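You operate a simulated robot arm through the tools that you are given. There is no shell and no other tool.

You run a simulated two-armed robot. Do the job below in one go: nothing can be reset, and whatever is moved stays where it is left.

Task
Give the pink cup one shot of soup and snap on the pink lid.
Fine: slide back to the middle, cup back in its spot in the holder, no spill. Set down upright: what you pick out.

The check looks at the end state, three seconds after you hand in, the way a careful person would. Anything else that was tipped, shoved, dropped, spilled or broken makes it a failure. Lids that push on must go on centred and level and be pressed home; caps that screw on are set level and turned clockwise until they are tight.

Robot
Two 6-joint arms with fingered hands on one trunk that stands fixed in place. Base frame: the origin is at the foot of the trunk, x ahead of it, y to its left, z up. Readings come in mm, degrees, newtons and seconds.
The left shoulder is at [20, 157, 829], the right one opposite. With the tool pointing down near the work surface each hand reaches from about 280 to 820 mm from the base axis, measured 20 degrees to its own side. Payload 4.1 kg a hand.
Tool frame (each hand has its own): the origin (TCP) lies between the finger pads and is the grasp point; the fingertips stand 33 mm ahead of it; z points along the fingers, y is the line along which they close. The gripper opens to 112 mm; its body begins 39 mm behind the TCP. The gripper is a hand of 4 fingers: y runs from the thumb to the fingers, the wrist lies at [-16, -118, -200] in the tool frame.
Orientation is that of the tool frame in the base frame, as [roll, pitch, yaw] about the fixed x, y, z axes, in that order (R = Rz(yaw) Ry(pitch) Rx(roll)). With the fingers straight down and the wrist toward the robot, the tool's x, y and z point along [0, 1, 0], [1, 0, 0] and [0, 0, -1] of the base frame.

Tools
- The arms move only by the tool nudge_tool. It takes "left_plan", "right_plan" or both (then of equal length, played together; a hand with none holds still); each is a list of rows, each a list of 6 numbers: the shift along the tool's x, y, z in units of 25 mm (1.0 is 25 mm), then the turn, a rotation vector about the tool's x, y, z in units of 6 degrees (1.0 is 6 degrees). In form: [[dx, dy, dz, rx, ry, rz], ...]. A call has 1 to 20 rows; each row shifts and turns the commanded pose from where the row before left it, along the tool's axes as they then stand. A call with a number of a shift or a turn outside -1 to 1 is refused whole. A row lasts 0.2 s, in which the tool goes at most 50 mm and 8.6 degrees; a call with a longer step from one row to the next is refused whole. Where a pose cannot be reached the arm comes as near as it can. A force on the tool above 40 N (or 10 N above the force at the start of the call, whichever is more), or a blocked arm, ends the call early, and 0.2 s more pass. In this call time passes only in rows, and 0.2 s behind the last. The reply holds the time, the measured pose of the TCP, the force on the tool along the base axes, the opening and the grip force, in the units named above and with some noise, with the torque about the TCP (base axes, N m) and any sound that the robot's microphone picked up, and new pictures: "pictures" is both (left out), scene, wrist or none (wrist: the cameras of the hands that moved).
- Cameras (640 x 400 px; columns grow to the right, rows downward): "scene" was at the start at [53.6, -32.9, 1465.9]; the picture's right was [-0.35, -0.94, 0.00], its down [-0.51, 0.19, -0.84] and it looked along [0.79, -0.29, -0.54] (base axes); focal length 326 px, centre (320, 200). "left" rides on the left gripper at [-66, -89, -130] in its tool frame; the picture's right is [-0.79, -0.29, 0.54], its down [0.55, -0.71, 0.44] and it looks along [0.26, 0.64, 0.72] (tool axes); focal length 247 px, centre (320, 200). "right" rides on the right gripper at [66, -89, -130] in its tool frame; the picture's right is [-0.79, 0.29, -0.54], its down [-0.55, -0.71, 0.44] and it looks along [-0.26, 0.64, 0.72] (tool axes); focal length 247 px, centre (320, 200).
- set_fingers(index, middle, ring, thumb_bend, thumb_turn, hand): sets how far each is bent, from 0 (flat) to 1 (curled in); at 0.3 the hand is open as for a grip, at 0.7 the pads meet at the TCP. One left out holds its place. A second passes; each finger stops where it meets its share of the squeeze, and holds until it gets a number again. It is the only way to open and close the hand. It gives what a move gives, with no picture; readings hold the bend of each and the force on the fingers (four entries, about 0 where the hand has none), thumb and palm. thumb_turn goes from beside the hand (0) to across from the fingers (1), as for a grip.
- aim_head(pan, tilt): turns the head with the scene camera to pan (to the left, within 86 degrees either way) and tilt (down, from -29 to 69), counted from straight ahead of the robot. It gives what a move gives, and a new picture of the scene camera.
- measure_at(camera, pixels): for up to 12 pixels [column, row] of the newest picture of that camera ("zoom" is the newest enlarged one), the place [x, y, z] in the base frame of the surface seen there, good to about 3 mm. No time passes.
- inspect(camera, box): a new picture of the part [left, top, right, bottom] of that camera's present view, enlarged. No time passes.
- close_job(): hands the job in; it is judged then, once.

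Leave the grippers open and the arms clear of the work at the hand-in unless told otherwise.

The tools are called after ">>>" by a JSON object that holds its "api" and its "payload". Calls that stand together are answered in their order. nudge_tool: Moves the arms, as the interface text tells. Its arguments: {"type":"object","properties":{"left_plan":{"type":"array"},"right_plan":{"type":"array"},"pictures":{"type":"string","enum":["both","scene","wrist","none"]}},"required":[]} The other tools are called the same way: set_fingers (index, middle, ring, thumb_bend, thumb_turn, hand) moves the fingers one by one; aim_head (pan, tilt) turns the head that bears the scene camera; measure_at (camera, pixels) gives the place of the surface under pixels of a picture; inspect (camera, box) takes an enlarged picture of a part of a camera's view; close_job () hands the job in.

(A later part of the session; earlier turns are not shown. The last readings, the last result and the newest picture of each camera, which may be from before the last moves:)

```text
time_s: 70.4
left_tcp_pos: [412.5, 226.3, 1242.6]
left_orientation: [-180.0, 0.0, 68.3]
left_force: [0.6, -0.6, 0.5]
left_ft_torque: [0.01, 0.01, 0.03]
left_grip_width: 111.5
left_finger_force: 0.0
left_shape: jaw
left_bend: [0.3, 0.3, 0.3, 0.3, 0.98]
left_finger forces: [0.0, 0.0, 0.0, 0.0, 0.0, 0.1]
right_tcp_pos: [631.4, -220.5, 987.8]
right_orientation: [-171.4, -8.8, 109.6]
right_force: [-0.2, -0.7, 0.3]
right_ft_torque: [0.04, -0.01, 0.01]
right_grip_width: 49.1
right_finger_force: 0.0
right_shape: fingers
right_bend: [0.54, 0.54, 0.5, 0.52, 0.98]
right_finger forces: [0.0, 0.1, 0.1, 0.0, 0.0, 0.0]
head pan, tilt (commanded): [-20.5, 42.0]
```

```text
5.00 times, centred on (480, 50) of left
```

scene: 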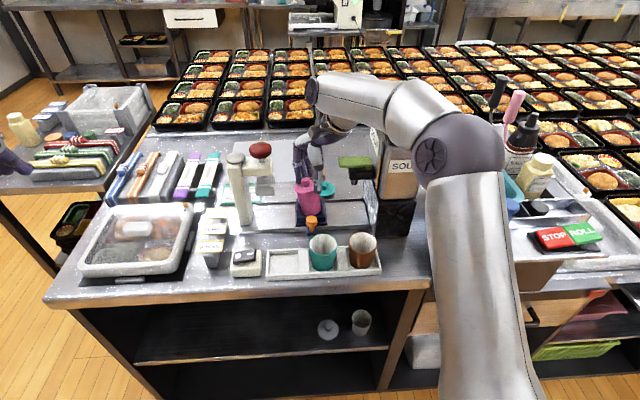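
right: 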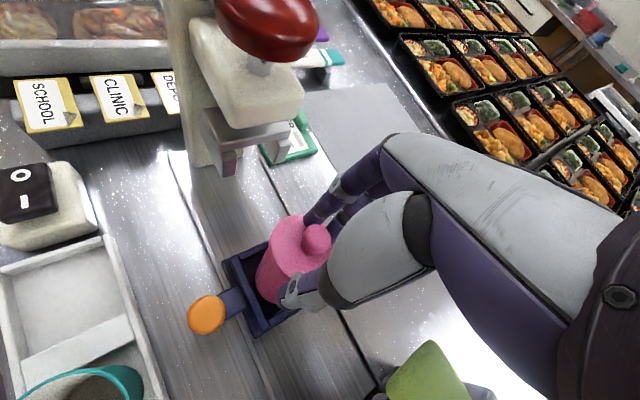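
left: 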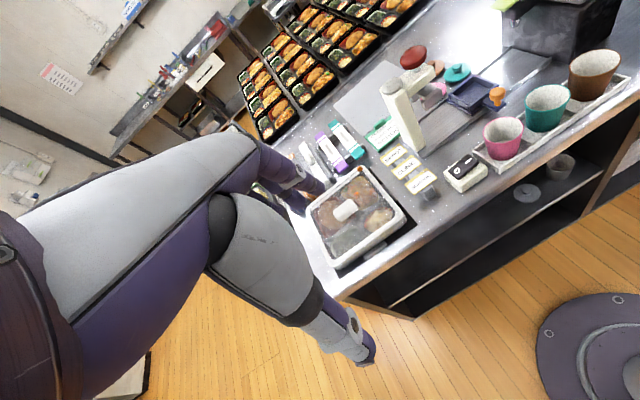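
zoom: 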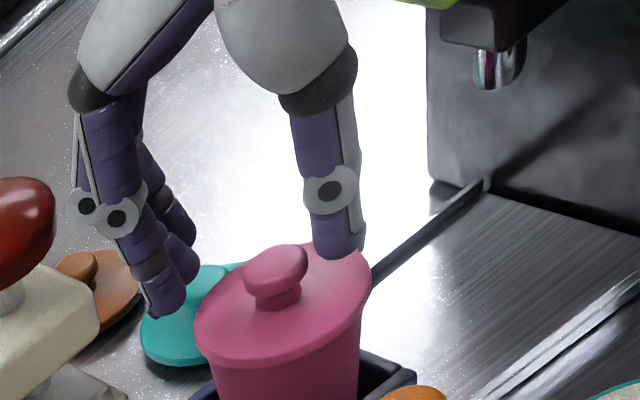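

The cup has rocked back upright with the lid on, and the force is zero. I'll raise the hand well clear and inspect.

>>> {"api": "nudge_tool", "payload": {"right_plan": [[0.06, -0.06, -0.4, 0, 0, 0], [0.15, -0.15, -0.93, 0, 0, 0], [0.15, -0.15, -0.93, 0, 0, 0], [0.15, -0.15, -0.93, 0, 0, 0]], "pictures": "both"}}

>>> {"api": "inspect", "payload": {"camera": "scene", "box": [280, 160, 350, 230]}}

>>> {"api": "inspect", "payload": {"camera": "right", "box": [180, 190, 380, 360]}}

>>> {"api": "inspect", "payload": {"camera": "left", "box": [430, 20, 530, 110]}}

```text
time_s: 71.4
left_tcp_pos: [413.1, 225.3, 1241.5]
left_orientation: [-180.0, 0.0, 68.3]
left_force: [0.2, -0.3, -0.4]
left_ft_torque: [0.02, 0.02, 0.0]
left_grip_width: 111.4
left_finger_force: 0.1
left_shape: jaw
left_bend: [0.3, 0.3, 0.3, 0.3, 0.98]
left_finger forces: [0.0, 0.0, 0.0, 0.0, 0.0, 0.0]
right_tcp_pos: [630.2, -221.6, 1069.9]
right_orientation: [-171.6, -8.9, 109.6]
right_force: [-0.3, -0.7, -0.4]
right_ft_torque: [0.01, 0.0, -0.04]
right_grip_width: 49.5
right_finger_force: 0.1
right_shape: fingers
right_bend: [0.54, 0.54, 0.5, 0.52, 0.98]
right_finger forces: [0.0, 0.0, 0.0, 0.0, 0.0, 0.0]
head pan, tilt (commanded): [-20.5, 42.0]
```

scene: 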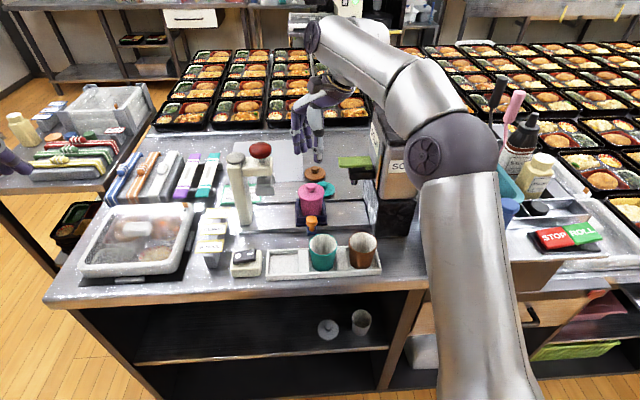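
right: 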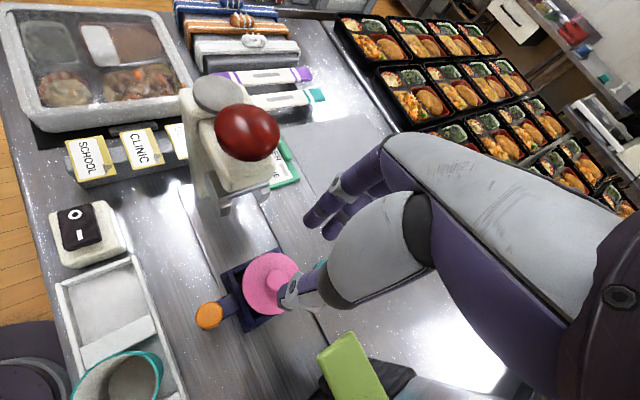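

```text
5.71 times, centred on (315, 195) of scene
```

zoom: 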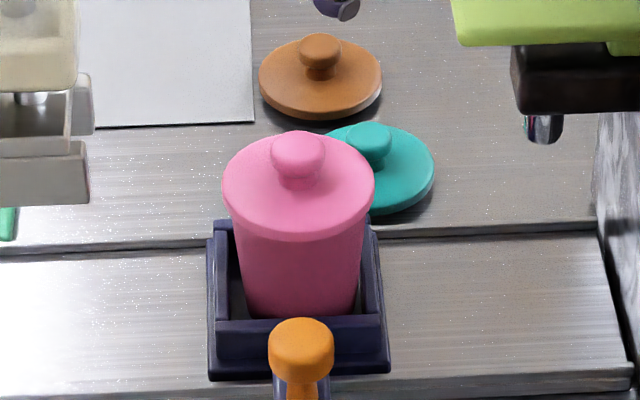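

```text
2.35 times, centred on (280, 275) of right
```

zoom: 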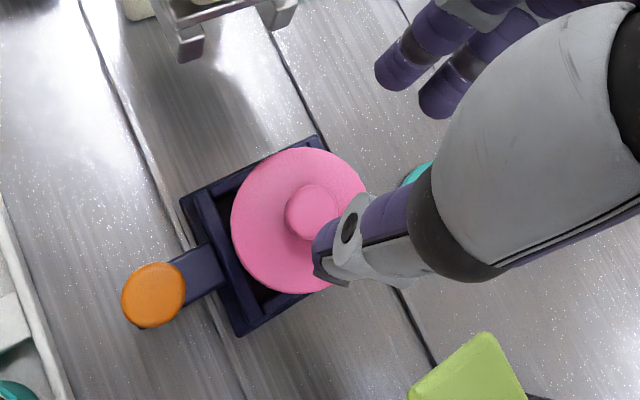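

```text
4.44 times, centred on (480, 65) of left
```

zoom: 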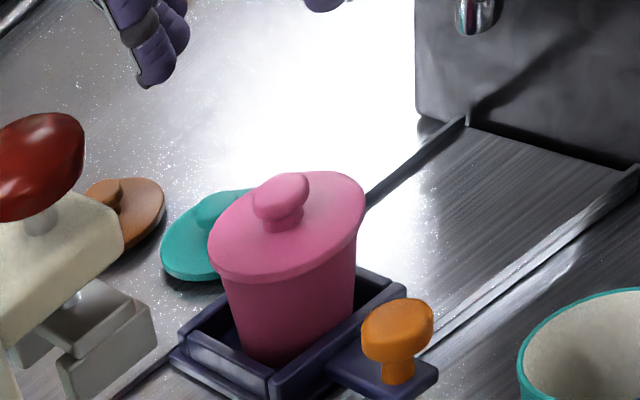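

The cup is upright with the lid on. I'll measure the lid plane, check for a gap, and check the tray position.

>>> {"api": "measure_at", "payload": {"camera": "right", "pixels": [[244, 285], [248, 268], [260, 256], [275, 255], [287, 262], [248, 300], [260, 310], [275, 312], [262, 280], [273, 276], [290, 270], [270, 295]]}}

>>> {"api": "measure_at", "payload": {"camera": "scene", "pixels": [[299, 194], [303, 199], [309, 201], [316, 201], [322, 198], [324, 193], [322, 188], [311, 186], [303, 188], [311, 196], [311, 185], [312, 213]]}}

>>> {"api": "inspect", "payload": {"camera": "scene", "box": [260, 160, 360, 240]}}

```text
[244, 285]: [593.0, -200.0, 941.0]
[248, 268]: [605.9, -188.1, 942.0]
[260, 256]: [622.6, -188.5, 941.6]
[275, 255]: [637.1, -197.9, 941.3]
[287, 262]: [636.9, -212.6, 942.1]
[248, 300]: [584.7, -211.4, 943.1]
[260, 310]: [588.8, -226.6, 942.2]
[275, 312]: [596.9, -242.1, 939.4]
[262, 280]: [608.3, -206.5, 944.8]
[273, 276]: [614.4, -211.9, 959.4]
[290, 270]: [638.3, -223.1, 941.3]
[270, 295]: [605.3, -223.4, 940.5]
```

```text
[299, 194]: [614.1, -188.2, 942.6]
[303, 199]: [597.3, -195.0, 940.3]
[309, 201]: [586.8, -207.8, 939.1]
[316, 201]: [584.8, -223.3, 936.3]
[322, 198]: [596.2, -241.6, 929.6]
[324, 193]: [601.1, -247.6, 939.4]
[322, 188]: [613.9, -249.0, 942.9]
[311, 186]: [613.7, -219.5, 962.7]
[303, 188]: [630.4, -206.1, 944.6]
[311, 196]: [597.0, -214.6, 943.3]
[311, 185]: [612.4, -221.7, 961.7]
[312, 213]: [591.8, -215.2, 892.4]
```

```text
5.00 times, centred on (310, 200) of scene
```

zoom: 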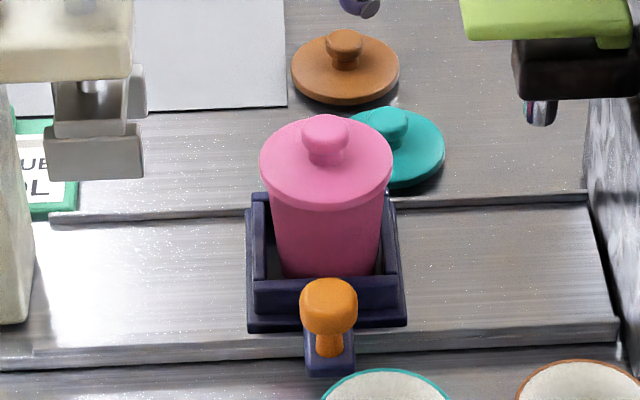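

The lid is level at about 942, centred, flush, with no spill. The tray is within 0.6 mm of its start. Now I'll bring the hand back to vertical at yaw ≈104° and open it for gripping the cup body.

>>> {"api": "nudge_tool", "payload": {"right_plan": [[0, 0, -0.3, -0.46, -0.49, 0], [0, 0, 0, -0.46, -0.49, 0], [0, 0, 0, -0.46, -0.5, 0], [0, 0, 0, 0, 0, 1]], "pictures": "none"}}

>>> {"api": "set_fingers", "payload": {"hand": "right", "index": 0.36, "middle": 0.36, "ring": 0.36, "thumb_bend": 0.36}}

```text
time_s: 72.4
left_tcp_pos: [412.5, 226.5, 1240.8]
left_orientation: [179.9, 0.0, 68.3]
left_force: [-0.2, 0.4, -0.9]
left_ft_torque: [-0.01, 0.03, 0.0]
left_grip_width: 111.6
left_finger_force: 0.1
left_shape: jaw
left_bend: [0.3, 0.3, 0.3, 0.3, 0.98]
left_finger forces: [0.1, 0.0, 0.0, 0.0, 0.0, 0.0]
right_tcp_pos: [632.3, -223.4, 1077.7]
right_orientation: [-179.9, 0.0, 104.2]
right_force: [-0.4, 0.4, -0.1]
right_ft_torque: [0.02, 0.0, 0.02]
right_grip_width: 49.2
right_finger_force: 0.0
right_shape: fingers
right_bend: [0.54, 0.54, 0.5, 0.52, 0.98]
right_finger forces: [0.0, 0.1, 0.0, 0.0, 0.0, 0.0]
head pan, tilt (commanded): [-20.5, 42.0]
```

```text
time_s: 73.4
left_tcp_pos: [412.1, 226.8, 1242.5]
left_orientation: [179.9, -0.1, 68.2]
left_force: [0.7, 0.1, 0.6]
left_ft_torque: [0.01, 0.02, 0.04]
left_grip_width: 111.9
left_finger_force: 0.1
left_shape: jaw
left_bend: [0.3, 0.3, 0.3, 0.3, 0.98]
left_finger forces: [0.1, 0.0, 0.0, 0.0, 0.0, 0.0]
right_tcp_pos: [631.2, -221.3, 1075.6]
right_orientation: [-179.9, -0.1, 104.1]
right_force: [0.1, -0.2, -0.5]
right_ft_torque: [0.0, -0.01, 0.01]
right_grip_width: 96.0
right_finger_force: 0.1
right_shape: fingers
right_bend: [0.36, 0.36, 0.36, 0.36, 0.98]
right_finger forces: [0.0, 0.0, 0.0, 0.0, 0.0, 0.0]
head pan, tilt (commanded): [-20.5, 42.0]
```

The hand is vertical at 96 mm open. I'll centre over the cup and lower to z≈985 first.

>>> {"api": "nudge_tool", "payload": {"right_plan": [[0.45, -0.57, 0, 0, 0, 0], [0, 0, 0.9, 0, 0, 0], [0, 0, 0.9, 0, 0, 0], [0, 0, 0.9, 0, 0, 0], [0, 0, 0.9, 0, 0, 0]], "pictures": "both"}}

>>> {"api": "inspect", "payload": {"camera": "scene", "box": [260, 140, 360, 240]}}

>>> {"api": "inspect", "payload": {"camera": "right", "box": [180, 150, 400, 360]}}

>>> {"api": "inspect", "payload": {"camera": "left", "box": [430, 0, 550, 100]}}

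```text
time_s: 74.6
left_tcp_pos: [412.5, 226.3, 1241.3]
left_orientation: [-180.0, 0.1, 68.3]
left_force: [0.2, 0.2, -0.4]
left_ft_torque: [0.03, -0.02, 0.0]
left_grip_width: 111.6
left_finger_force: 0.2
left_shape: jaw
left_bend: [0.3, 0.3, 0.3, 0.3, 0.98]
left_finger forces: [0.0, 0.0, 0.1, 0.1, 0.0, 0.0]
right_tcp_pos: [615.4, -214.5, 988.4]
right_orientation: [180.0, 0.0, 104.2]
right_force: [-0.3, -0.2, 0.2]
right_ft_torque: [0.04, -0.02, 0.0]
right_grip_width: 96.3
right_finger_force: 0.1
right_shape: fingers
right_bend: [0.36, 0.36, 0.36, 0.36, 0.98]
right_finger forces: [0.1, 0.0, 0.1, 0.0, 0.1, 0.1]
head pan, tilt (commanded): [-20.5, 42.0]
```

scene: 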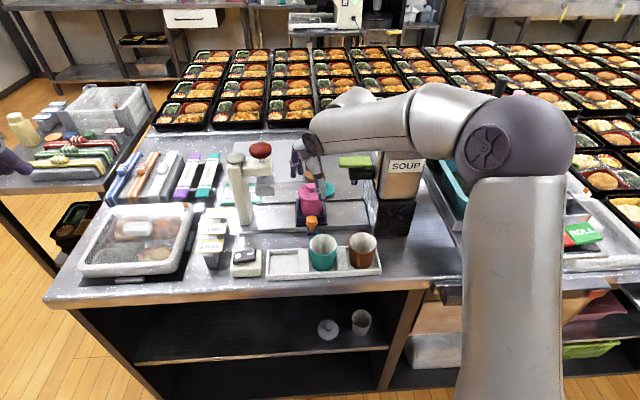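
right: 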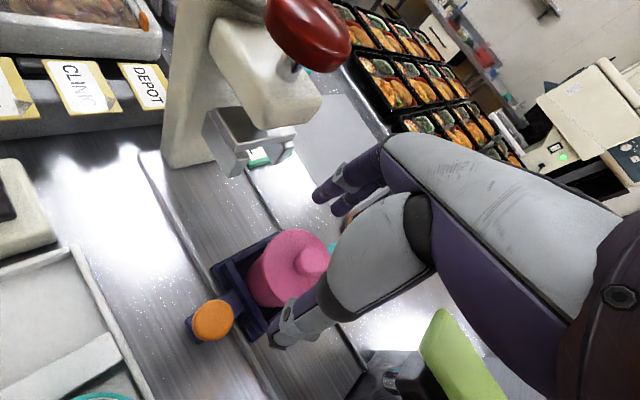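

```text
4.00 times, centred on (310, 190) of scene
```

zoom: 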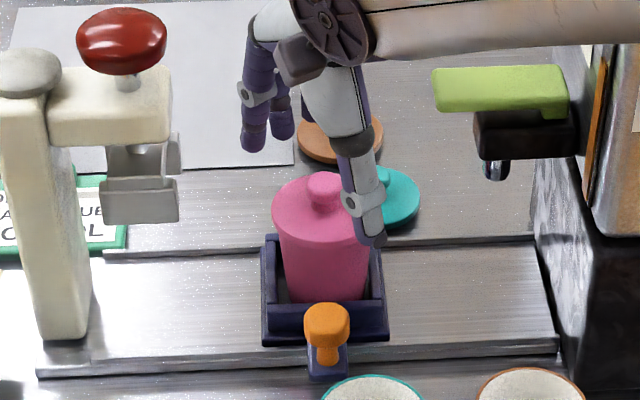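

```text
1.90 times, centred on (290, 255) of right
```

zoom: 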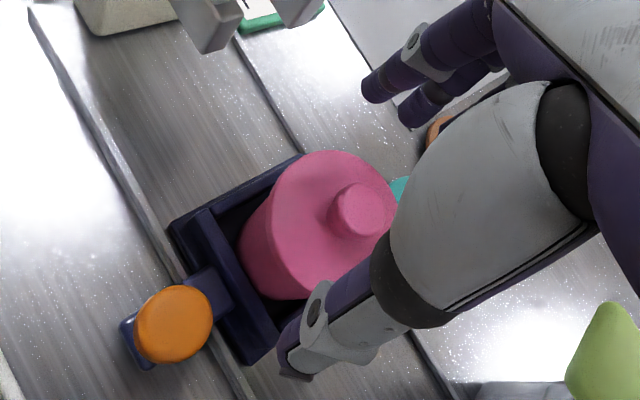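

```text
4.00 times, centred on (490, 50) of left
```

zoom: 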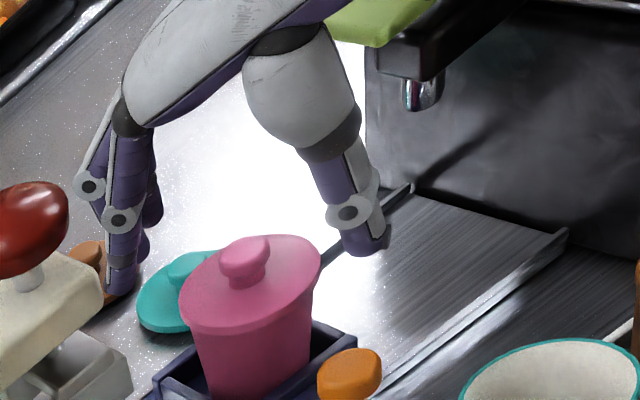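

The fingers straddle the cup nicely. I'll lower to z≈938.

>>> {"api": "nudge_tool", "payload": {"right_plan": [[0, 0, 0.8, 0, 0, 0], [0, 0, 0.8, 0, 0, 0], [0, 0, 0.4, 0, 0, 0]], "pictures": "both"}}

>>> {"api": "inspect", "payload": {"camera": "scene", "box": [270, 150, 350, 230]}}

>>> {"api": "inspect", "payload": {"camera": "right", "box": [200, 150, 400, 350]}}

>>> {"api": "inspect", "payload": {"camera": "left", "box": [430, 0, 550, 100]}}

```text
time_s: 75.4
left_tcp_pos: [412.0, 226.4, 1241.2]
left_orientation: [179.9, -0.1, 68.3]
left_force: [-0.8, 0.0, 0.6]
left_ft_torque: [0.03, 0.02, 0.0]
left_grip_width: 111.6
left_finger_force: 0.2
left_shape: jaw
left_bend: [0.3, 0.3, 0.3, 0.3, 0.98]
left_finger forces: [0.0, 0.0, 0.0, 0.0, 0.0, 0.1]
right_tcp_pos: [614.8, -214.2, 938.0]
right_orientation: [179.9, -0.1, 104.2]
right_force: [0.0, 0.6, 0.0]
right_ft_torque: [-0.01, 0.01, 0.0]
right_grip_width: 96.0
right_finger_force: 0.0
right_shape: fingers
right_bend: [0.36, 0.36, 0.36, 0.36, 0.98]
right_finger forces: [0.0, 0.1, 0.0, 0.0, 0.0, 0.0]
head pan, tilt (commanded): [-20.5, 42.0]
```

scene: 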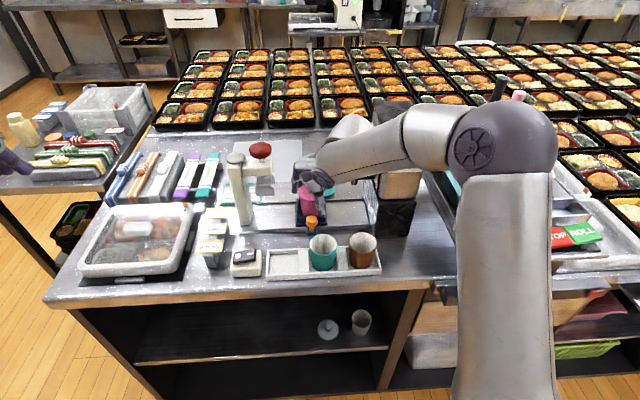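
right: 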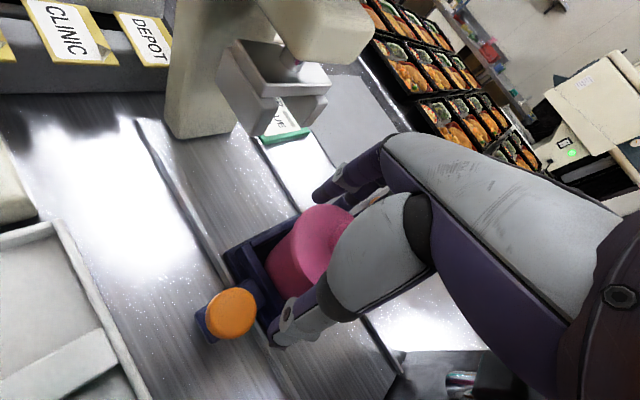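

```text
5.00 times, centred on (310, 190) of scene
```

zoom: 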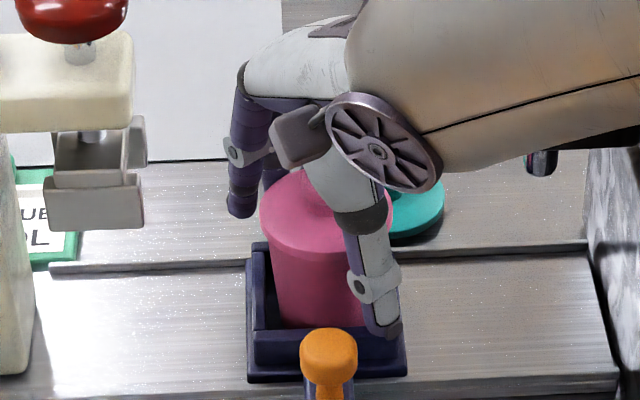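

```text
2.00 times, centred on (300, 250) of right
```

zoom: 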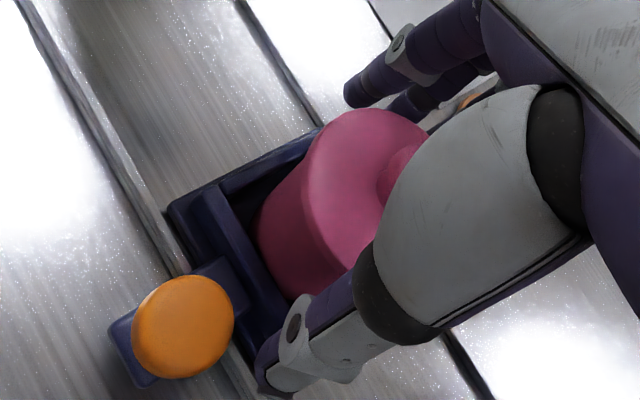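

```text
4.00 times, centred on (490, 50) of left
```

zoom: 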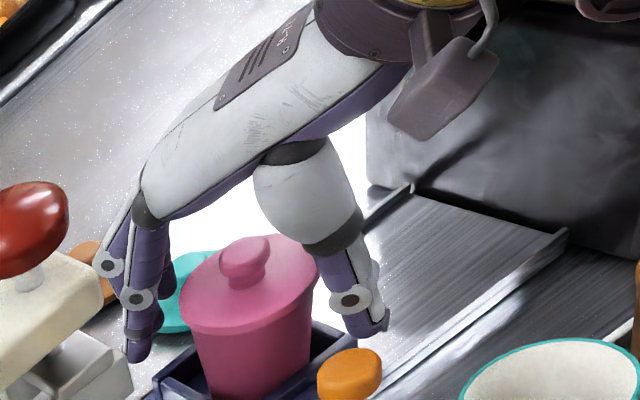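

The grip height is good and the palm is clear of the lid knob. I'll lower 4 mm more and close in two stages.

>>> {"api": "nudge_tool", "payload": {"right_plan": [[0, 0, 0.16, 0, 0, 0]], "pictures": "none"}}

>>> {"api": "set_fingers", "payload": {"hand": "right", "index": 0.48, "middle": 0.48, "ring": 0.48, "thumb_bend": 0.48}}

>>> {"api": "inspect", "payload": {"camera": "right", "box": [200, 150, 400, 350]}}

```text
time_s: 75.8
left_tcp_pos: [412.6, 226.1, 1242.5]
left_orientation: [180.0, 0.0, 68.2]
left_force: [-0.1, -1.0, 0.0]
left_ft_torque: [0.01, 0.02, 0.0]
left_grip_width: 112.0
left_finger_force: 0.1
left_shape: jaw
left_bend: [0.3, 0.3, 0.3, 0.3, 0.98]
left_finger forces: [0.0, 0.0, 0.0, 0.0, 0.1, 0.0]
right_tcp_pos: [615.2, -215.3, 933.8]
right_orientation: [-180.0, -0.1, 104.2]
right_force: [-0.1, 0.3, 0.8]
right_ft_torque: [-0.01, 0.04, 0.02]
right_grip_width: 96.1
right_finger_force: 0.1
right_shape: fingers
right_bend: [0.36, 0.36, 0.36, 0.36, 0.98]
right_finger forces: [0.0, 0.0, 0.0, 0.0, 0.0, 0.1]
head pan, tilt (commanded): [-20.5, 42.0]
```

```text
time_s: 76.8
left_tcp_pos: [412.7, 226.1, 1241.2]
left_orientation: [-180.0, 0.0, 68.3]
left_force: [-0.3, 0.5, 1.1]
left_ft_torque: [-0.02, -0.01, -0.01]
left_grip_width: 111.5
left_finger_force: 0.0
left_shape: jaw
left_bend: [0.3, 0.3, 0.3, 0.3, 0.98]
left_finger forces: [0.0, 0.0, 0.1, 0.0, 0.1, 0.0]
right_tcp_pos: [616.1, -215.6, 934.0]
right_orientation: [-180.0, -0.1, 104.2]
right_force: [-0.4, 0.4, 0.1]
right_ft_torque: [-0.01, -0.02, 0.03]
right_grip_width: 64.1
right_finger_force: 0.0
right_shape: fingers
right_bend: [0.48, 0.48, 0.48, 0.48, 0.98]
right_finger forces: [0.1, 0.1, 0.0, 0.0, 0.2, 0.0]
head pan, tilt (commanded): [-20.5, 42.0]
```

```text
2.00 times, centred on (300, 250) of right
```

zoom: 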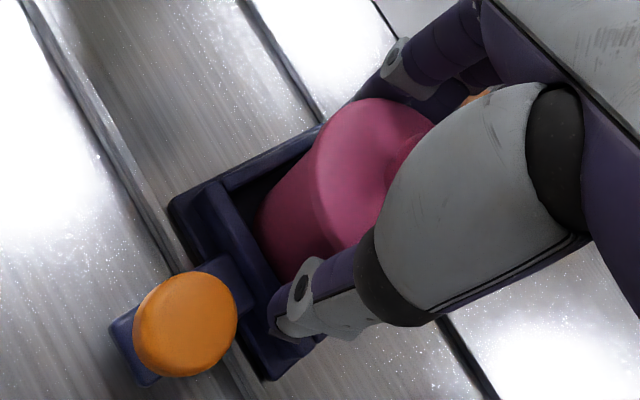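

No contact yet. I'll close to squeeze.

>>> {"api": "set_fingers", "payload": {"hand": "right", "index": 0.62, "middle": 0.62, "ring": 0.58, "thumb_bend": 0.62}}

>>> {"api": "inspect", "payload": {"camera": "right", "box": [200, 150, 400, 350]}}

>>> {"api": "inspect", "payload": {"camera": "left", "box": [430, 0, 550, 100]}}

```text
time_s: 77.8
left_tcp_pos: [412.8, 226.2, 1242.5]
left_orientation: [-179.9, 0.0, 68.2]
left_force: [0.1, -0.1, 0.4]
left_ft_torque: [0.03, -0.01, 0.0]
left_grip_width: 111.5
left_finger_force: 0.0
left_shape: jaw
left_bend: [0.3, 0.3, 0.3, 0.3, 0.98]
left_finger forces: [0.1, 0.0, 0.0, 0.0, 0.0, 0.1]
right_tcp_pos: [615.9, -215.7, 934.2]
right_orientation: [180.0, -0.1, 104.3]
right_force: [4.6, -2.0, -0.3]
right_ft_torque: [-0.04, -0.21, 0.01]
right_grip_width: 51.3
right_finger_force: 16.9
right_shape: fingers
right_bend: [0.52, 0.57, 0.57, 0.54, 0.97]
right_finger forces: [12.7, 6.5, 0.0, 0.0, 14.4, 0.0]
head pan, tilt (commanded): [-20.5, 42.0]
heard: snap
```

```text
2.00 times, centred on (300, 250) of right
```

zoom: 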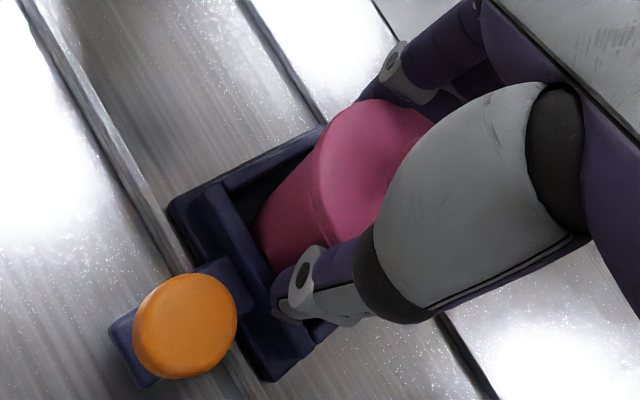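

```text
4.00 times, centred on (490, 50) of left
```

zoom: 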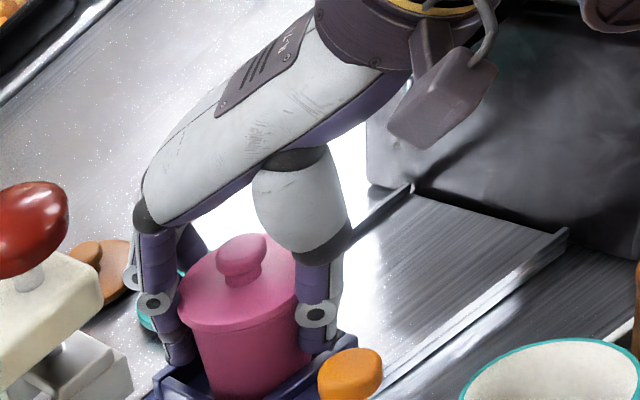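

I heard another "snap" during the squeeze, so I need to check whether the lid is still seated. I'll measure its height.

>>> {"api": "measure_at", "payload": {"camera": "zoom", "pixels": [[200, 310], [215, 325], [240, 328], [270, 318], [285, 300], [190, 290], [205, 270], [240, 250], [265, 245], [210, 345], [240, 340], [280, 325]]}}

>>> {"api": "measure_at", "payload": {"camera": "right", "pixels": [[306, 235], [305, 222], [312, 208], [325, 201], [340, 202], [350, 208], [312, 245], [318, 258], [320, 225], [330, 215], [300, 240], [298, 228]]}}

>>> {"api": "inspect", "payload": {"camera": "scene", "box": [280, 165, 350, 225]}}

```text
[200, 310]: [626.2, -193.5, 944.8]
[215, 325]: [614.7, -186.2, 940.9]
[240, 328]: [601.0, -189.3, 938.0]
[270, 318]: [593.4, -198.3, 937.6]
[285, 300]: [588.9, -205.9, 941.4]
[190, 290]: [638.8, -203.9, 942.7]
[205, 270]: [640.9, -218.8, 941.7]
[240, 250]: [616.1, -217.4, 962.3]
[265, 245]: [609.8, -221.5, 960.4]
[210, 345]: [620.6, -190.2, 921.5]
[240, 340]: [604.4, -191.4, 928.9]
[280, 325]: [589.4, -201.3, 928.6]
```

```text
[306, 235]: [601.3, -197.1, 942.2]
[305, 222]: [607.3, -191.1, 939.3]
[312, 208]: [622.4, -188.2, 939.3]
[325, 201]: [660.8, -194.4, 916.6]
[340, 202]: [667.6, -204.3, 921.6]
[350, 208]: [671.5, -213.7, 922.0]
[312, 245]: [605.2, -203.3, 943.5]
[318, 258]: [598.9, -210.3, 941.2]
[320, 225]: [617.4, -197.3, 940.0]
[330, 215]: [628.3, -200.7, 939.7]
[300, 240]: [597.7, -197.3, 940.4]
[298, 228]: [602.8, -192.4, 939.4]
```

```text
6.67 times, centred on (315, 195) of scene
```

zoom: 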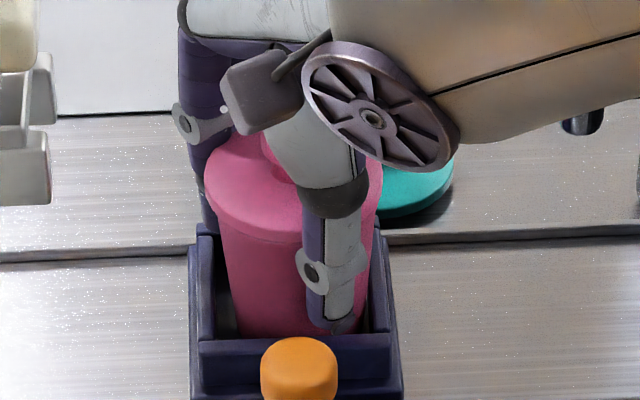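

The lid top still reads about 941, level and seated. The grip pushes the cup lightly against the tray's front wall (5 N). I'll ease forward 1.5 mm, lift slowly, and look closely. Once the cup is in the holder I'll press the lid again to be certain.

>>> {"api": "nudge_tool", "payload": {"right_plan": [[-0.03, 0.052, 0, 0, 0, 0], [0, 0, -0.08, 0, 0, 0], [0, 0, -0.16, 0, 0, 0], [0, 0, -0.24, 0, 0, 0], [0, 0, -0.24, 0, 0, 0]], "pictures": "both"}}

>>> {"api": "inspect", "payload": {"camera": "scene", "box": [280, 155, 350, 225]}}

>>> {"api": "inspect", "payload": {"camera": "left", "box": [430, 0, 550, 100]}}

>>> {"api": "inspect", "payload": {"camera": "right", "box": [200, 150, 400, 350]}}

```text
time_s: 79.0
left_tcp_pos: [412.9, 227.1, 1241.5]
left_orientation: [-180.0, -0.1, 68.3]
left_force: [0.3, 0.1, -0.9]
left_ft_torque: [-0.02, -0.06, 0.01]
left_grip_width: 111.7
left_finger_force: 0.0
left_shape: jaw
left_bend: [0.3, 0.3, 0.3, 0.3, 0.98]
left_finger forces: [0.0, 0.0, 0.1, 0.0, 0.0, 0.0]
right_tcp_pos: [617.9, -213.5, 951.9]
right_orientation: [-180.0, -0.1, 104.1]
right_force: [0.1, -0.6, -0.8]
right_ft_torque: [-0.02, -0.01, -0.01]
right_grip_width: 51.2
right_finger_force: 16.1
right_shape: fingers
right_bend: [0.53, 0.58, 0.57, 0.54, 0.97]
right_finger forces: [11.5, 4.7, 0.0, 0.1, 15.7, 0.1]
head pan, tilt (commanded): [-20.5, 42.0]
```

scene: 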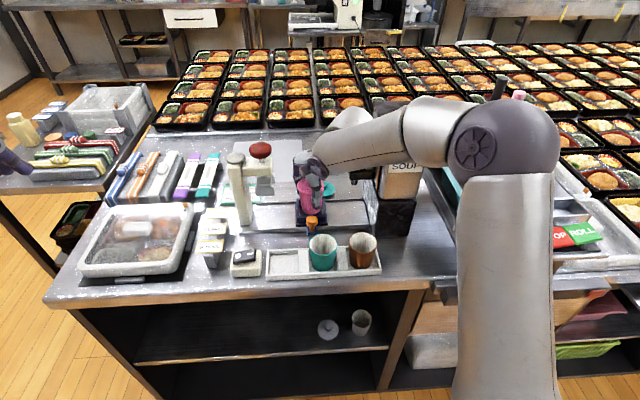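
right: 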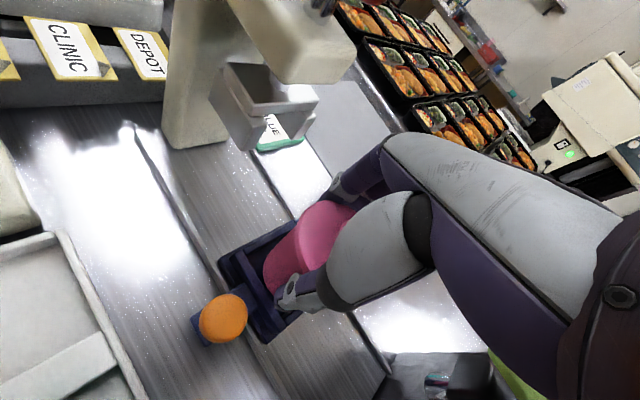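

```text
5.71 times, centred on (315, 190) of scene
```

zoom: 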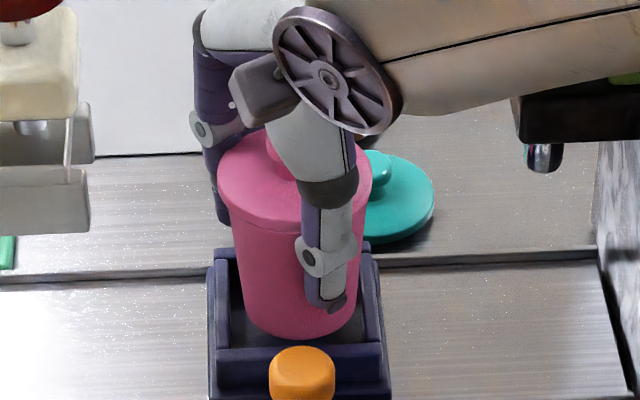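

```text
4.00 times, centred on (490, 50) of left
```

zoom: 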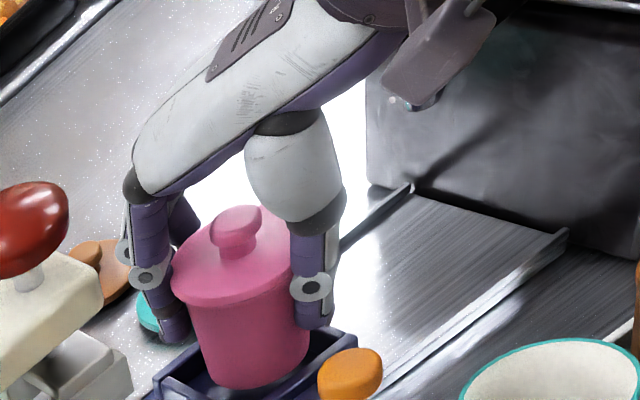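

```text
2.00 times, centred on (300, 250) of right
```

zoom: 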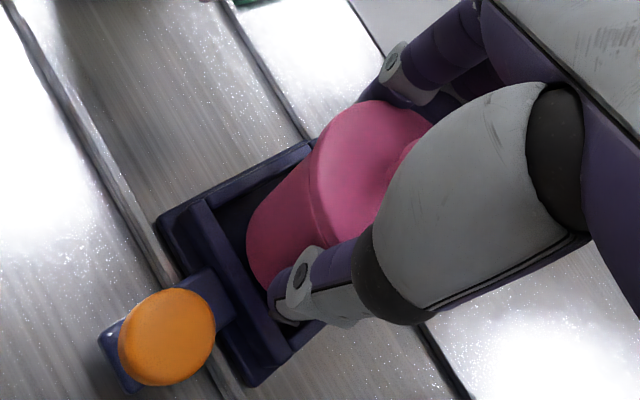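

The cup is lifted with its lid. I'll measure its level and centre in the hand.

>>> {"api": "measure_at", "payload": {"camera": "zoom", "pixels": [[314, 180], [312, 160], [322, 135], [345, 112], [370, 102], [330, 200], [345, 170], [380, 140], [400, 110], [260, 250], [275, 270], [330, 225]]}}

>>> {"api": "measure_at", "payload": {"camera": "left", "pixels": [[453, 70], [460, 74], [470, 75], [480, 74], [455, 62], [462, 56], [470, 60], [486, 58], [470, 95], [480, 96], [489, 94], [464, 90]]}}

>>> {"api": "measure_at", "payload": {"camera": "scene", "pixels": [[298, 188], [301, 193], [308, 196], [302, 182], [324, 188], [323, 184], [306, 211], [312, 214], [318, 213], [322, 210], [303, 205], [320, 180]]}}

```text
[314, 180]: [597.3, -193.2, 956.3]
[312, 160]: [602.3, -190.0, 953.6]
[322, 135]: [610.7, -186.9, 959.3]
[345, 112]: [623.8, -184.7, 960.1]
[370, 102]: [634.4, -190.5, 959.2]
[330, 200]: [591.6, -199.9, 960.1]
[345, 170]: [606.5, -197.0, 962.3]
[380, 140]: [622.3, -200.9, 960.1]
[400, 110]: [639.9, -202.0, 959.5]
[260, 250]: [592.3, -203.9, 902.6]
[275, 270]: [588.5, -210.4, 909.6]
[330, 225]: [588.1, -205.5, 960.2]
```

```text
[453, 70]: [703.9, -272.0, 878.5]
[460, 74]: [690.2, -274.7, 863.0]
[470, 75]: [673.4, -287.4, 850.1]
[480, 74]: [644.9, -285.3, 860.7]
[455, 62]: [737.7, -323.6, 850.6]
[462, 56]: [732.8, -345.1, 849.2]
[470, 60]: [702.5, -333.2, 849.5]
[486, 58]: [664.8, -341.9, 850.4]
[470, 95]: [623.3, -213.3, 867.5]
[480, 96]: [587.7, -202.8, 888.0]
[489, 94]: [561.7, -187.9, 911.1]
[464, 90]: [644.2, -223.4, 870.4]
```

```text
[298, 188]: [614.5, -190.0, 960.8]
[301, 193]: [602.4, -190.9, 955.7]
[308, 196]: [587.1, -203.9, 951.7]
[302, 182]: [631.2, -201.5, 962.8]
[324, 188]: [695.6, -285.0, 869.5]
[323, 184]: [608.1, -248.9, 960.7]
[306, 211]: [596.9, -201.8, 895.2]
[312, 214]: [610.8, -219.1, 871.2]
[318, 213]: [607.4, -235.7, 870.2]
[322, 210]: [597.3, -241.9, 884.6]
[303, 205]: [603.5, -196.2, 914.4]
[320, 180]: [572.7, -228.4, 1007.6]
```

The lid is level at 960.5 and the cup is steady in the grip, with its centre (-1.4, -3) from the TCP. I'll raise 40 mm to clear the knob and carry it smoothly over its holder spot at (489, -113).

>>> {"api": "nudge_tool", "payload": {"right_plan": [[0, 0, -0.4, 0, 0, 0], [0, 0, -0.6, 0, 0, 0], [0, 0, -0.6, 0, 0, 0], [0.274, -0.205, 0, 0, 0, 0], [0.438, -0.328, 0, 0, 0, 0], [0.5475, -0.41, 0, 0, 0, 0], [0.5475, -0.41, 0, 0, 0, 0], [0.5475, -0.41, 0, 0, 0, 0], [0.5475, -0.41, 0, 0, 0, 0], [0.5475, -0.41, 0, 0, 0, 0], [0.5475, -0.41, 0, 0, 0, 0], [0.5475, -0.41, 0, 0, 0, 0], [0.438, -0.328, 0, 0, 0, 0], [0.274, -0.205, 0, 0, 0, 0]], "pictures": "both"}}

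>>> {"api": "inspect", "payload": {"camera": "scene", "box": [240, 190, 350, 290]}}

>>> {"api": "inspect", "payload": {"camera": "right", "box": [180, 150, 400, 370]}}

>>> {"api": "inspect", "payload": {"camera": "left", "box": [430, 40, 590, 180]}}

```text
time_s: 82.0
left_tcp_pos: [412.3, 225.5, 1243.5]
left_orientation: [180.0, 0.0, 68.3]
left_force: [-0.2, 0.5, 0.1]
left_ft_torque: [0.04, -0.01, 0.03]
left_grip_width: 111.3
left_finger_force: 0.1
left_shape: jaw
left_bend: [0.3, 0.3, 0.3, 0.3, 0.98]
left_finger forces: [0.0, 0.0, 0.1, 0.1, 0.0, 0.0]
right_tcp_pos: [489.7, -111.1, 991.1]
right_orientation: [180.0, -0.2, 104.2]
right_force: [-0.3, -0.2, -0.1]
right_ft_torque: [-0.01, -0.03, -0.01]
right_grip_width: 51.0
right_finger_force: 16.2
right_shape: fingers
right_bend: [0.53, 0.58, 0.57, 0.54, 0.97]
right_finger forces: [11.4, 4.6, 0.0, 0.0, 15.5, 0.1]
head pan, tilt (commanded): [-20.5, 42.0]
```

scene: 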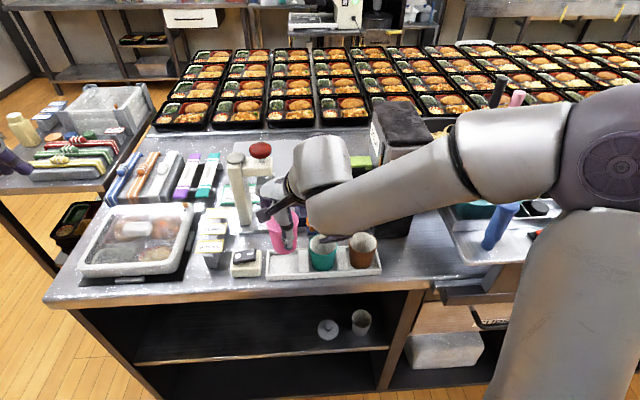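
right: 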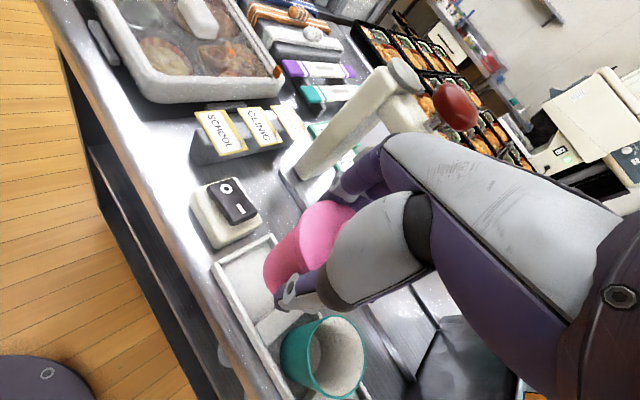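

```text
4.00 times, centred on (295, 240) of scene
```

zoom: 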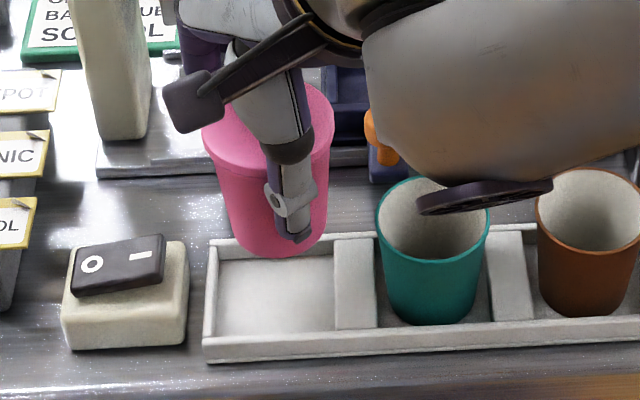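

```text
1.82 times, centred on (290, 260) of right
```

zoom: 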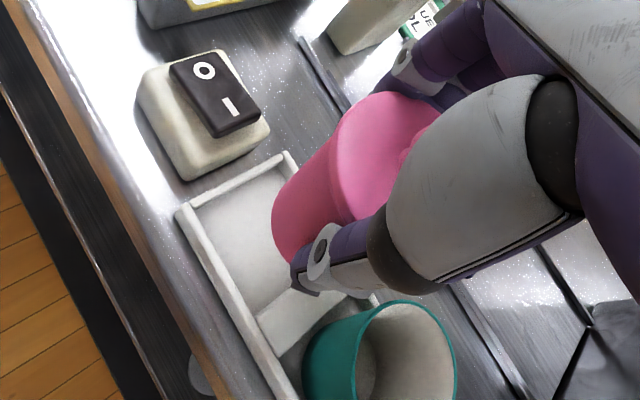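

```text
2.86 times, centred on (510, 110) of left
```

zoom: 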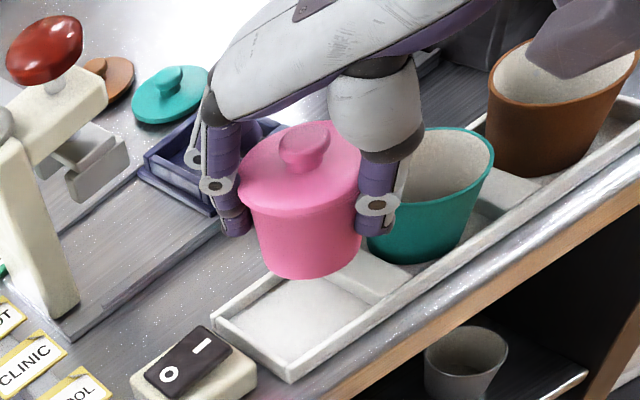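

The empty pocket is visible. I'll measure its walls to find its centre, and the cup's current position.

>>> {"api": "measure_at", "payload": {"camera": "zoom", "pixels": [[212, 300], [210, 330], [213, 250], [337, 300], [336, 260], [340, 320], [230, 256], [225, 245], [280, 340], [275, 300], [320, 335], [355, 290]]}}

>>> {"api": "measure_at", "payload": {"camera": "right", "pixels": [[305, 232], [306, 222], [318, 208], [330, 202], [345, 206], [325, 240], [266, 282], [275, 288], [270, 265], [300, 255], [312, 245], [320, 225]]}}

>>> {"api": "measure_at", "payload": {"camera": "scene", "pixels": [[267, 221], [271, 227], [277, 230], [272, 215], [298, 218], [296, 213], [274, 250], [281, 252], [287, 252], [296, 245], [272, 245], [285, 250]]}}

```text
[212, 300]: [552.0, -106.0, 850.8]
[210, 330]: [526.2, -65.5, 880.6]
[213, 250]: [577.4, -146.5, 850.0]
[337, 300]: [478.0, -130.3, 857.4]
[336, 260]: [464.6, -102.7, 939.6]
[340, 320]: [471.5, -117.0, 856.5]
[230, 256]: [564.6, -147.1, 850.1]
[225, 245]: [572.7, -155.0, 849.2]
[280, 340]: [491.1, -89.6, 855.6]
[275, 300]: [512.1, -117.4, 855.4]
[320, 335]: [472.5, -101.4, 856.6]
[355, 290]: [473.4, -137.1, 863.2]
```

```text
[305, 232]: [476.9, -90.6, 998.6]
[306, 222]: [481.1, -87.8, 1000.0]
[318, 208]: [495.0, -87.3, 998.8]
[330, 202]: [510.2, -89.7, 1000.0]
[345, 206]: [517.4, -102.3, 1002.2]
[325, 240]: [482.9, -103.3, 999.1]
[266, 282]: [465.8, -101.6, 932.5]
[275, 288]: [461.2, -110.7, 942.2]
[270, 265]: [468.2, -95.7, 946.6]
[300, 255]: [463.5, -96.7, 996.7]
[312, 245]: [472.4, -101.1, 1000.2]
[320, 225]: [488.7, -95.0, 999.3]
```

```text
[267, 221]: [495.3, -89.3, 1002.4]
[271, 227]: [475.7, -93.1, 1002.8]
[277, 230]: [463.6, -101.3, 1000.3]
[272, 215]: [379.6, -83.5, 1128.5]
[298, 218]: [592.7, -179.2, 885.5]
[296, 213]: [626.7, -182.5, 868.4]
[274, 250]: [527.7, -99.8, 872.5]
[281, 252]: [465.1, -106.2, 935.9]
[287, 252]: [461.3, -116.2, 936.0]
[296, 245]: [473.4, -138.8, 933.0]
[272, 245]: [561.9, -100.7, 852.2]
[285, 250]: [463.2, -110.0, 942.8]
```

The newest zoom was the left camera's, so I'll measure the pocket again using scene pixels.

>>> {"api": "measure_at", "payload": {"camera": "scene", "pixels": [[267, 268], [268, 256], [270, 251], [299, 262], [300, 270], [303, 265], [285, 275], [275, 275], [295, 274], [272, 253], [285, 265], [297, 268]]}}

>>> {"api": "inspect", "payload": {"camera": "scene", "box": [260, 240, 310, 285]}}

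```text
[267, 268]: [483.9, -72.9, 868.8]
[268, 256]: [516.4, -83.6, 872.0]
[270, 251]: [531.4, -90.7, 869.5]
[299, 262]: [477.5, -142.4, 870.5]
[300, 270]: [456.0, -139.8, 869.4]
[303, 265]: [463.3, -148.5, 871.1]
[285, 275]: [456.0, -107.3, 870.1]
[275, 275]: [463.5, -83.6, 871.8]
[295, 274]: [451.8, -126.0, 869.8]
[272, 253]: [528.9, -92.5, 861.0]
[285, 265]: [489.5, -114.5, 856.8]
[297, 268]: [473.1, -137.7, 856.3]
```

```text
8.89 times, centred on (285, 262) of scene
```

zoom: 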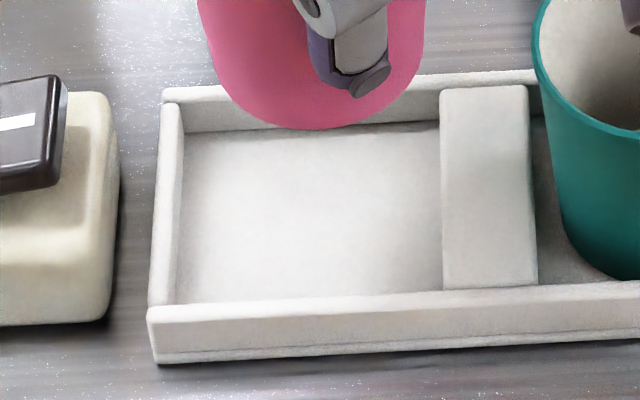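

The pocket centre is at (489, -113) and the floor at z≈856. The cup centre reads about (488.7, -115), so I'll shift 2 mm left and lower 60 mm.

>>> {"api": "nudge_tool", "payload": {"right_plan": [[0.07, 0.02, 0.3, 0, 0, 0], [0, 0, 0.6, 0, 0, 0], [0, 0, 0.6, 0, 0, 0], [0, 0, 0.5, 0, 0, 0], [0, 0, 0.3, 0, 0, 0], [0, 0, 0.1, 0, 0, 0]], "pictures": "both"}}

>>> {"api": "inspect", "payload": {"camera": "scene", "box": [250, 220, 320, 285]}}

>>> {"api": "inspect", "payload": {"camera": "left", "box": [450, 70, 570, 175]}}

>>> {"api": "inspect", "payload": {"camera": "right", "box": [200, 150, 400, 350]}}

```text
time_s: 83.4
left_tcp_pos: [413.1, 226.1, 1241.9]
left_orientation: [-180.0, 0.0, 68.4]
left_force: [-0.2, 0.7, 0.4]
left_ft_torque: [0.03, 0.0, 0.01]
left_grip_width: 111.6
left_finger_force: 0.0
left_shape: jaw
left_bend: [0.3, 0.3, 0.3, 0.3, 0.98]
left_finger forces: [0.0, 0.0, 0.0, 0.1, 0.0, 0.0]
right_tcp_pos: [490.1, -109.3, 930.9]
right_orientation: [180.0, -0.2, 104.2]
right_force: [0.1, 0.9, -0.4]
right_ft_torque: [-0.01, -0.05, -0.01]
right_grip_width: 51.1
right_finger_force: 15.7
right_shape: fingers
right_bend: [0.53, 0.58, 0.57, 0.54, 0.97]
right_finger forces: [11.3, 4.6, 0.0, 0.0, 15.4, 0.0]
head pan, tilt (commanded): [-20.5, 42.0]
```

scene: 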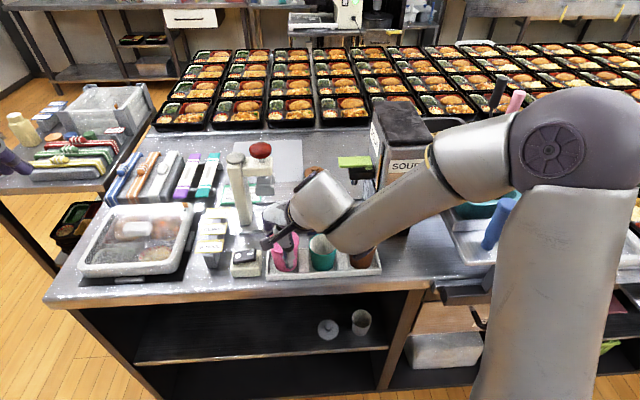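
right: 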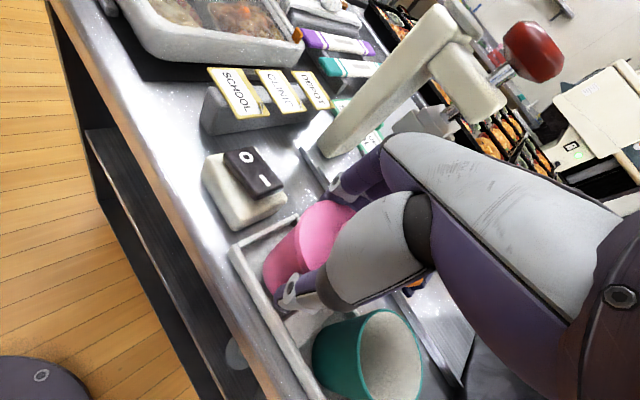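

```text
6.15 times, centred on (285, 252) of scene
```

zoom: 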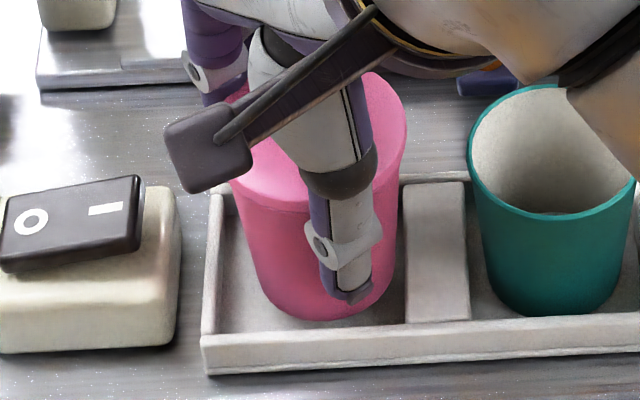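

```text
3.81 times, centred on (510, 122) of left
```

zoom: 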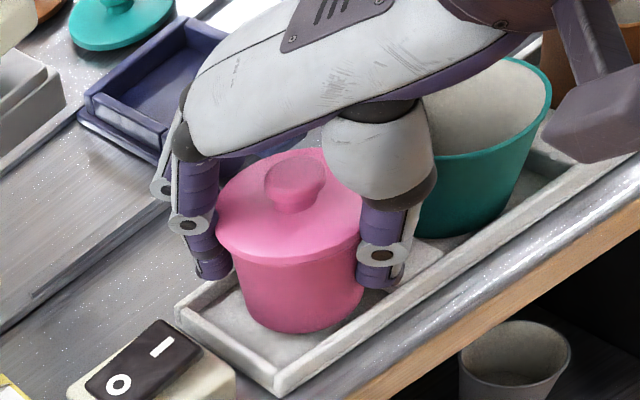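

```text
2.00 times, centred on (300, 250) of right
```

zoom: 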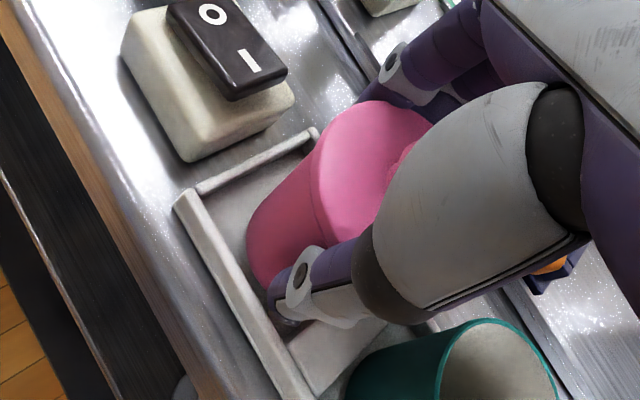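

The cup hovers in its pocket, clear of the walls. I'll lower the last centimetre slowly until it touches.

>>> {"api": "nudge_tool", "payload": {"right_plan": [[0, 0, 0.16, 0, 0, 0], [0, 0, 0.12, 0, 0, 0], [0, 0, 0.08, 0, 0, 0], [0, 0, 0.06, 0, 0, 0]], "pictures": "none"}}

```text
time_s: 84.4
left_tcp_pos: [413.2, 226.8, 1241.4]
left_orientation: [-180.0, 0.1, 68.4]
left_force: [0.0, -0.3, -0.2]
left_ft_torque: [0.03, -0.01, -0.02]
left_grip_width: 111.5
left_finger_force: 0.0
left_shape: jaw
left_bend: [0.3, 0.3, 0.3, 0.3, 0.98]
left_finger forces: [0.1, 0.0, 0.0, 0.1, 0.1, 0.0]
right_tcp_pos: [489.0, -111.3, 921.5]
right_orientation: [-179.9, -0.1, 104.1]
right_force: [0.5, -0.3, -0.8]
right_ft_torque: [0.02, 0.01, -0.02]
right_grip_width: 51.1
right_finger_force: 15.6
right_shape: fingers
right_bend: [0.53, 0.58, 0.57, 0.54, 0.97]
right_finger forces: [11.3, 4.8, 0.1, 0.0, 15.4, 0.0]
head pan, tilt (commanded): [-20.5, 42.0]
```

No contact yet at z 921.5. I'll take a few more 1.25 mm steps.

>>> {"api": "nudge_tool", "payload": {"right_plan": [[0, 0, 0.05, 0, 0, 0], [0, 0, 0.05, 0, 0, 0]], "pictures": "none"}}

```text
time_s: 85.0
left_tcp_pos: [412.2, 226.4, 1241.4]
left_orientation: [-179.9, 0.0, 68.4]
left_force: [-0.9, 0.8, 0.2]
left_ft_torque: [0.0, -0.02, 0.02]
left_grip_width: 111.9
left_finger_force: 0.2
left_shape: jaw
left_bend: [0.3, 0.3, 0.3, 0.3, 0.98]
left_finger forces: [0.0, 0.0, 0.0, 0.0, 0.1, 0.1]
right_tcp_pos: [490.3, -110.9, 918.4]
right_orientation: [179.9, 0.0, 104.2]
right_force: [-0.9, 0.3, 6.5]
right_ft_torque: [-0.06, -0.01, -0.01]
right_grip_width: 50.7
right_finger_force: 16.1
right_shape: fingers
right_bend: [0.53, 0.58, 0.57, 0.54, 0.97]
right_finger forces: [10.8, 5.0, 0.0, 0.0, 16.8, 0.0]
head pan, tilt (commanded): [-20.5, 42.0]
```

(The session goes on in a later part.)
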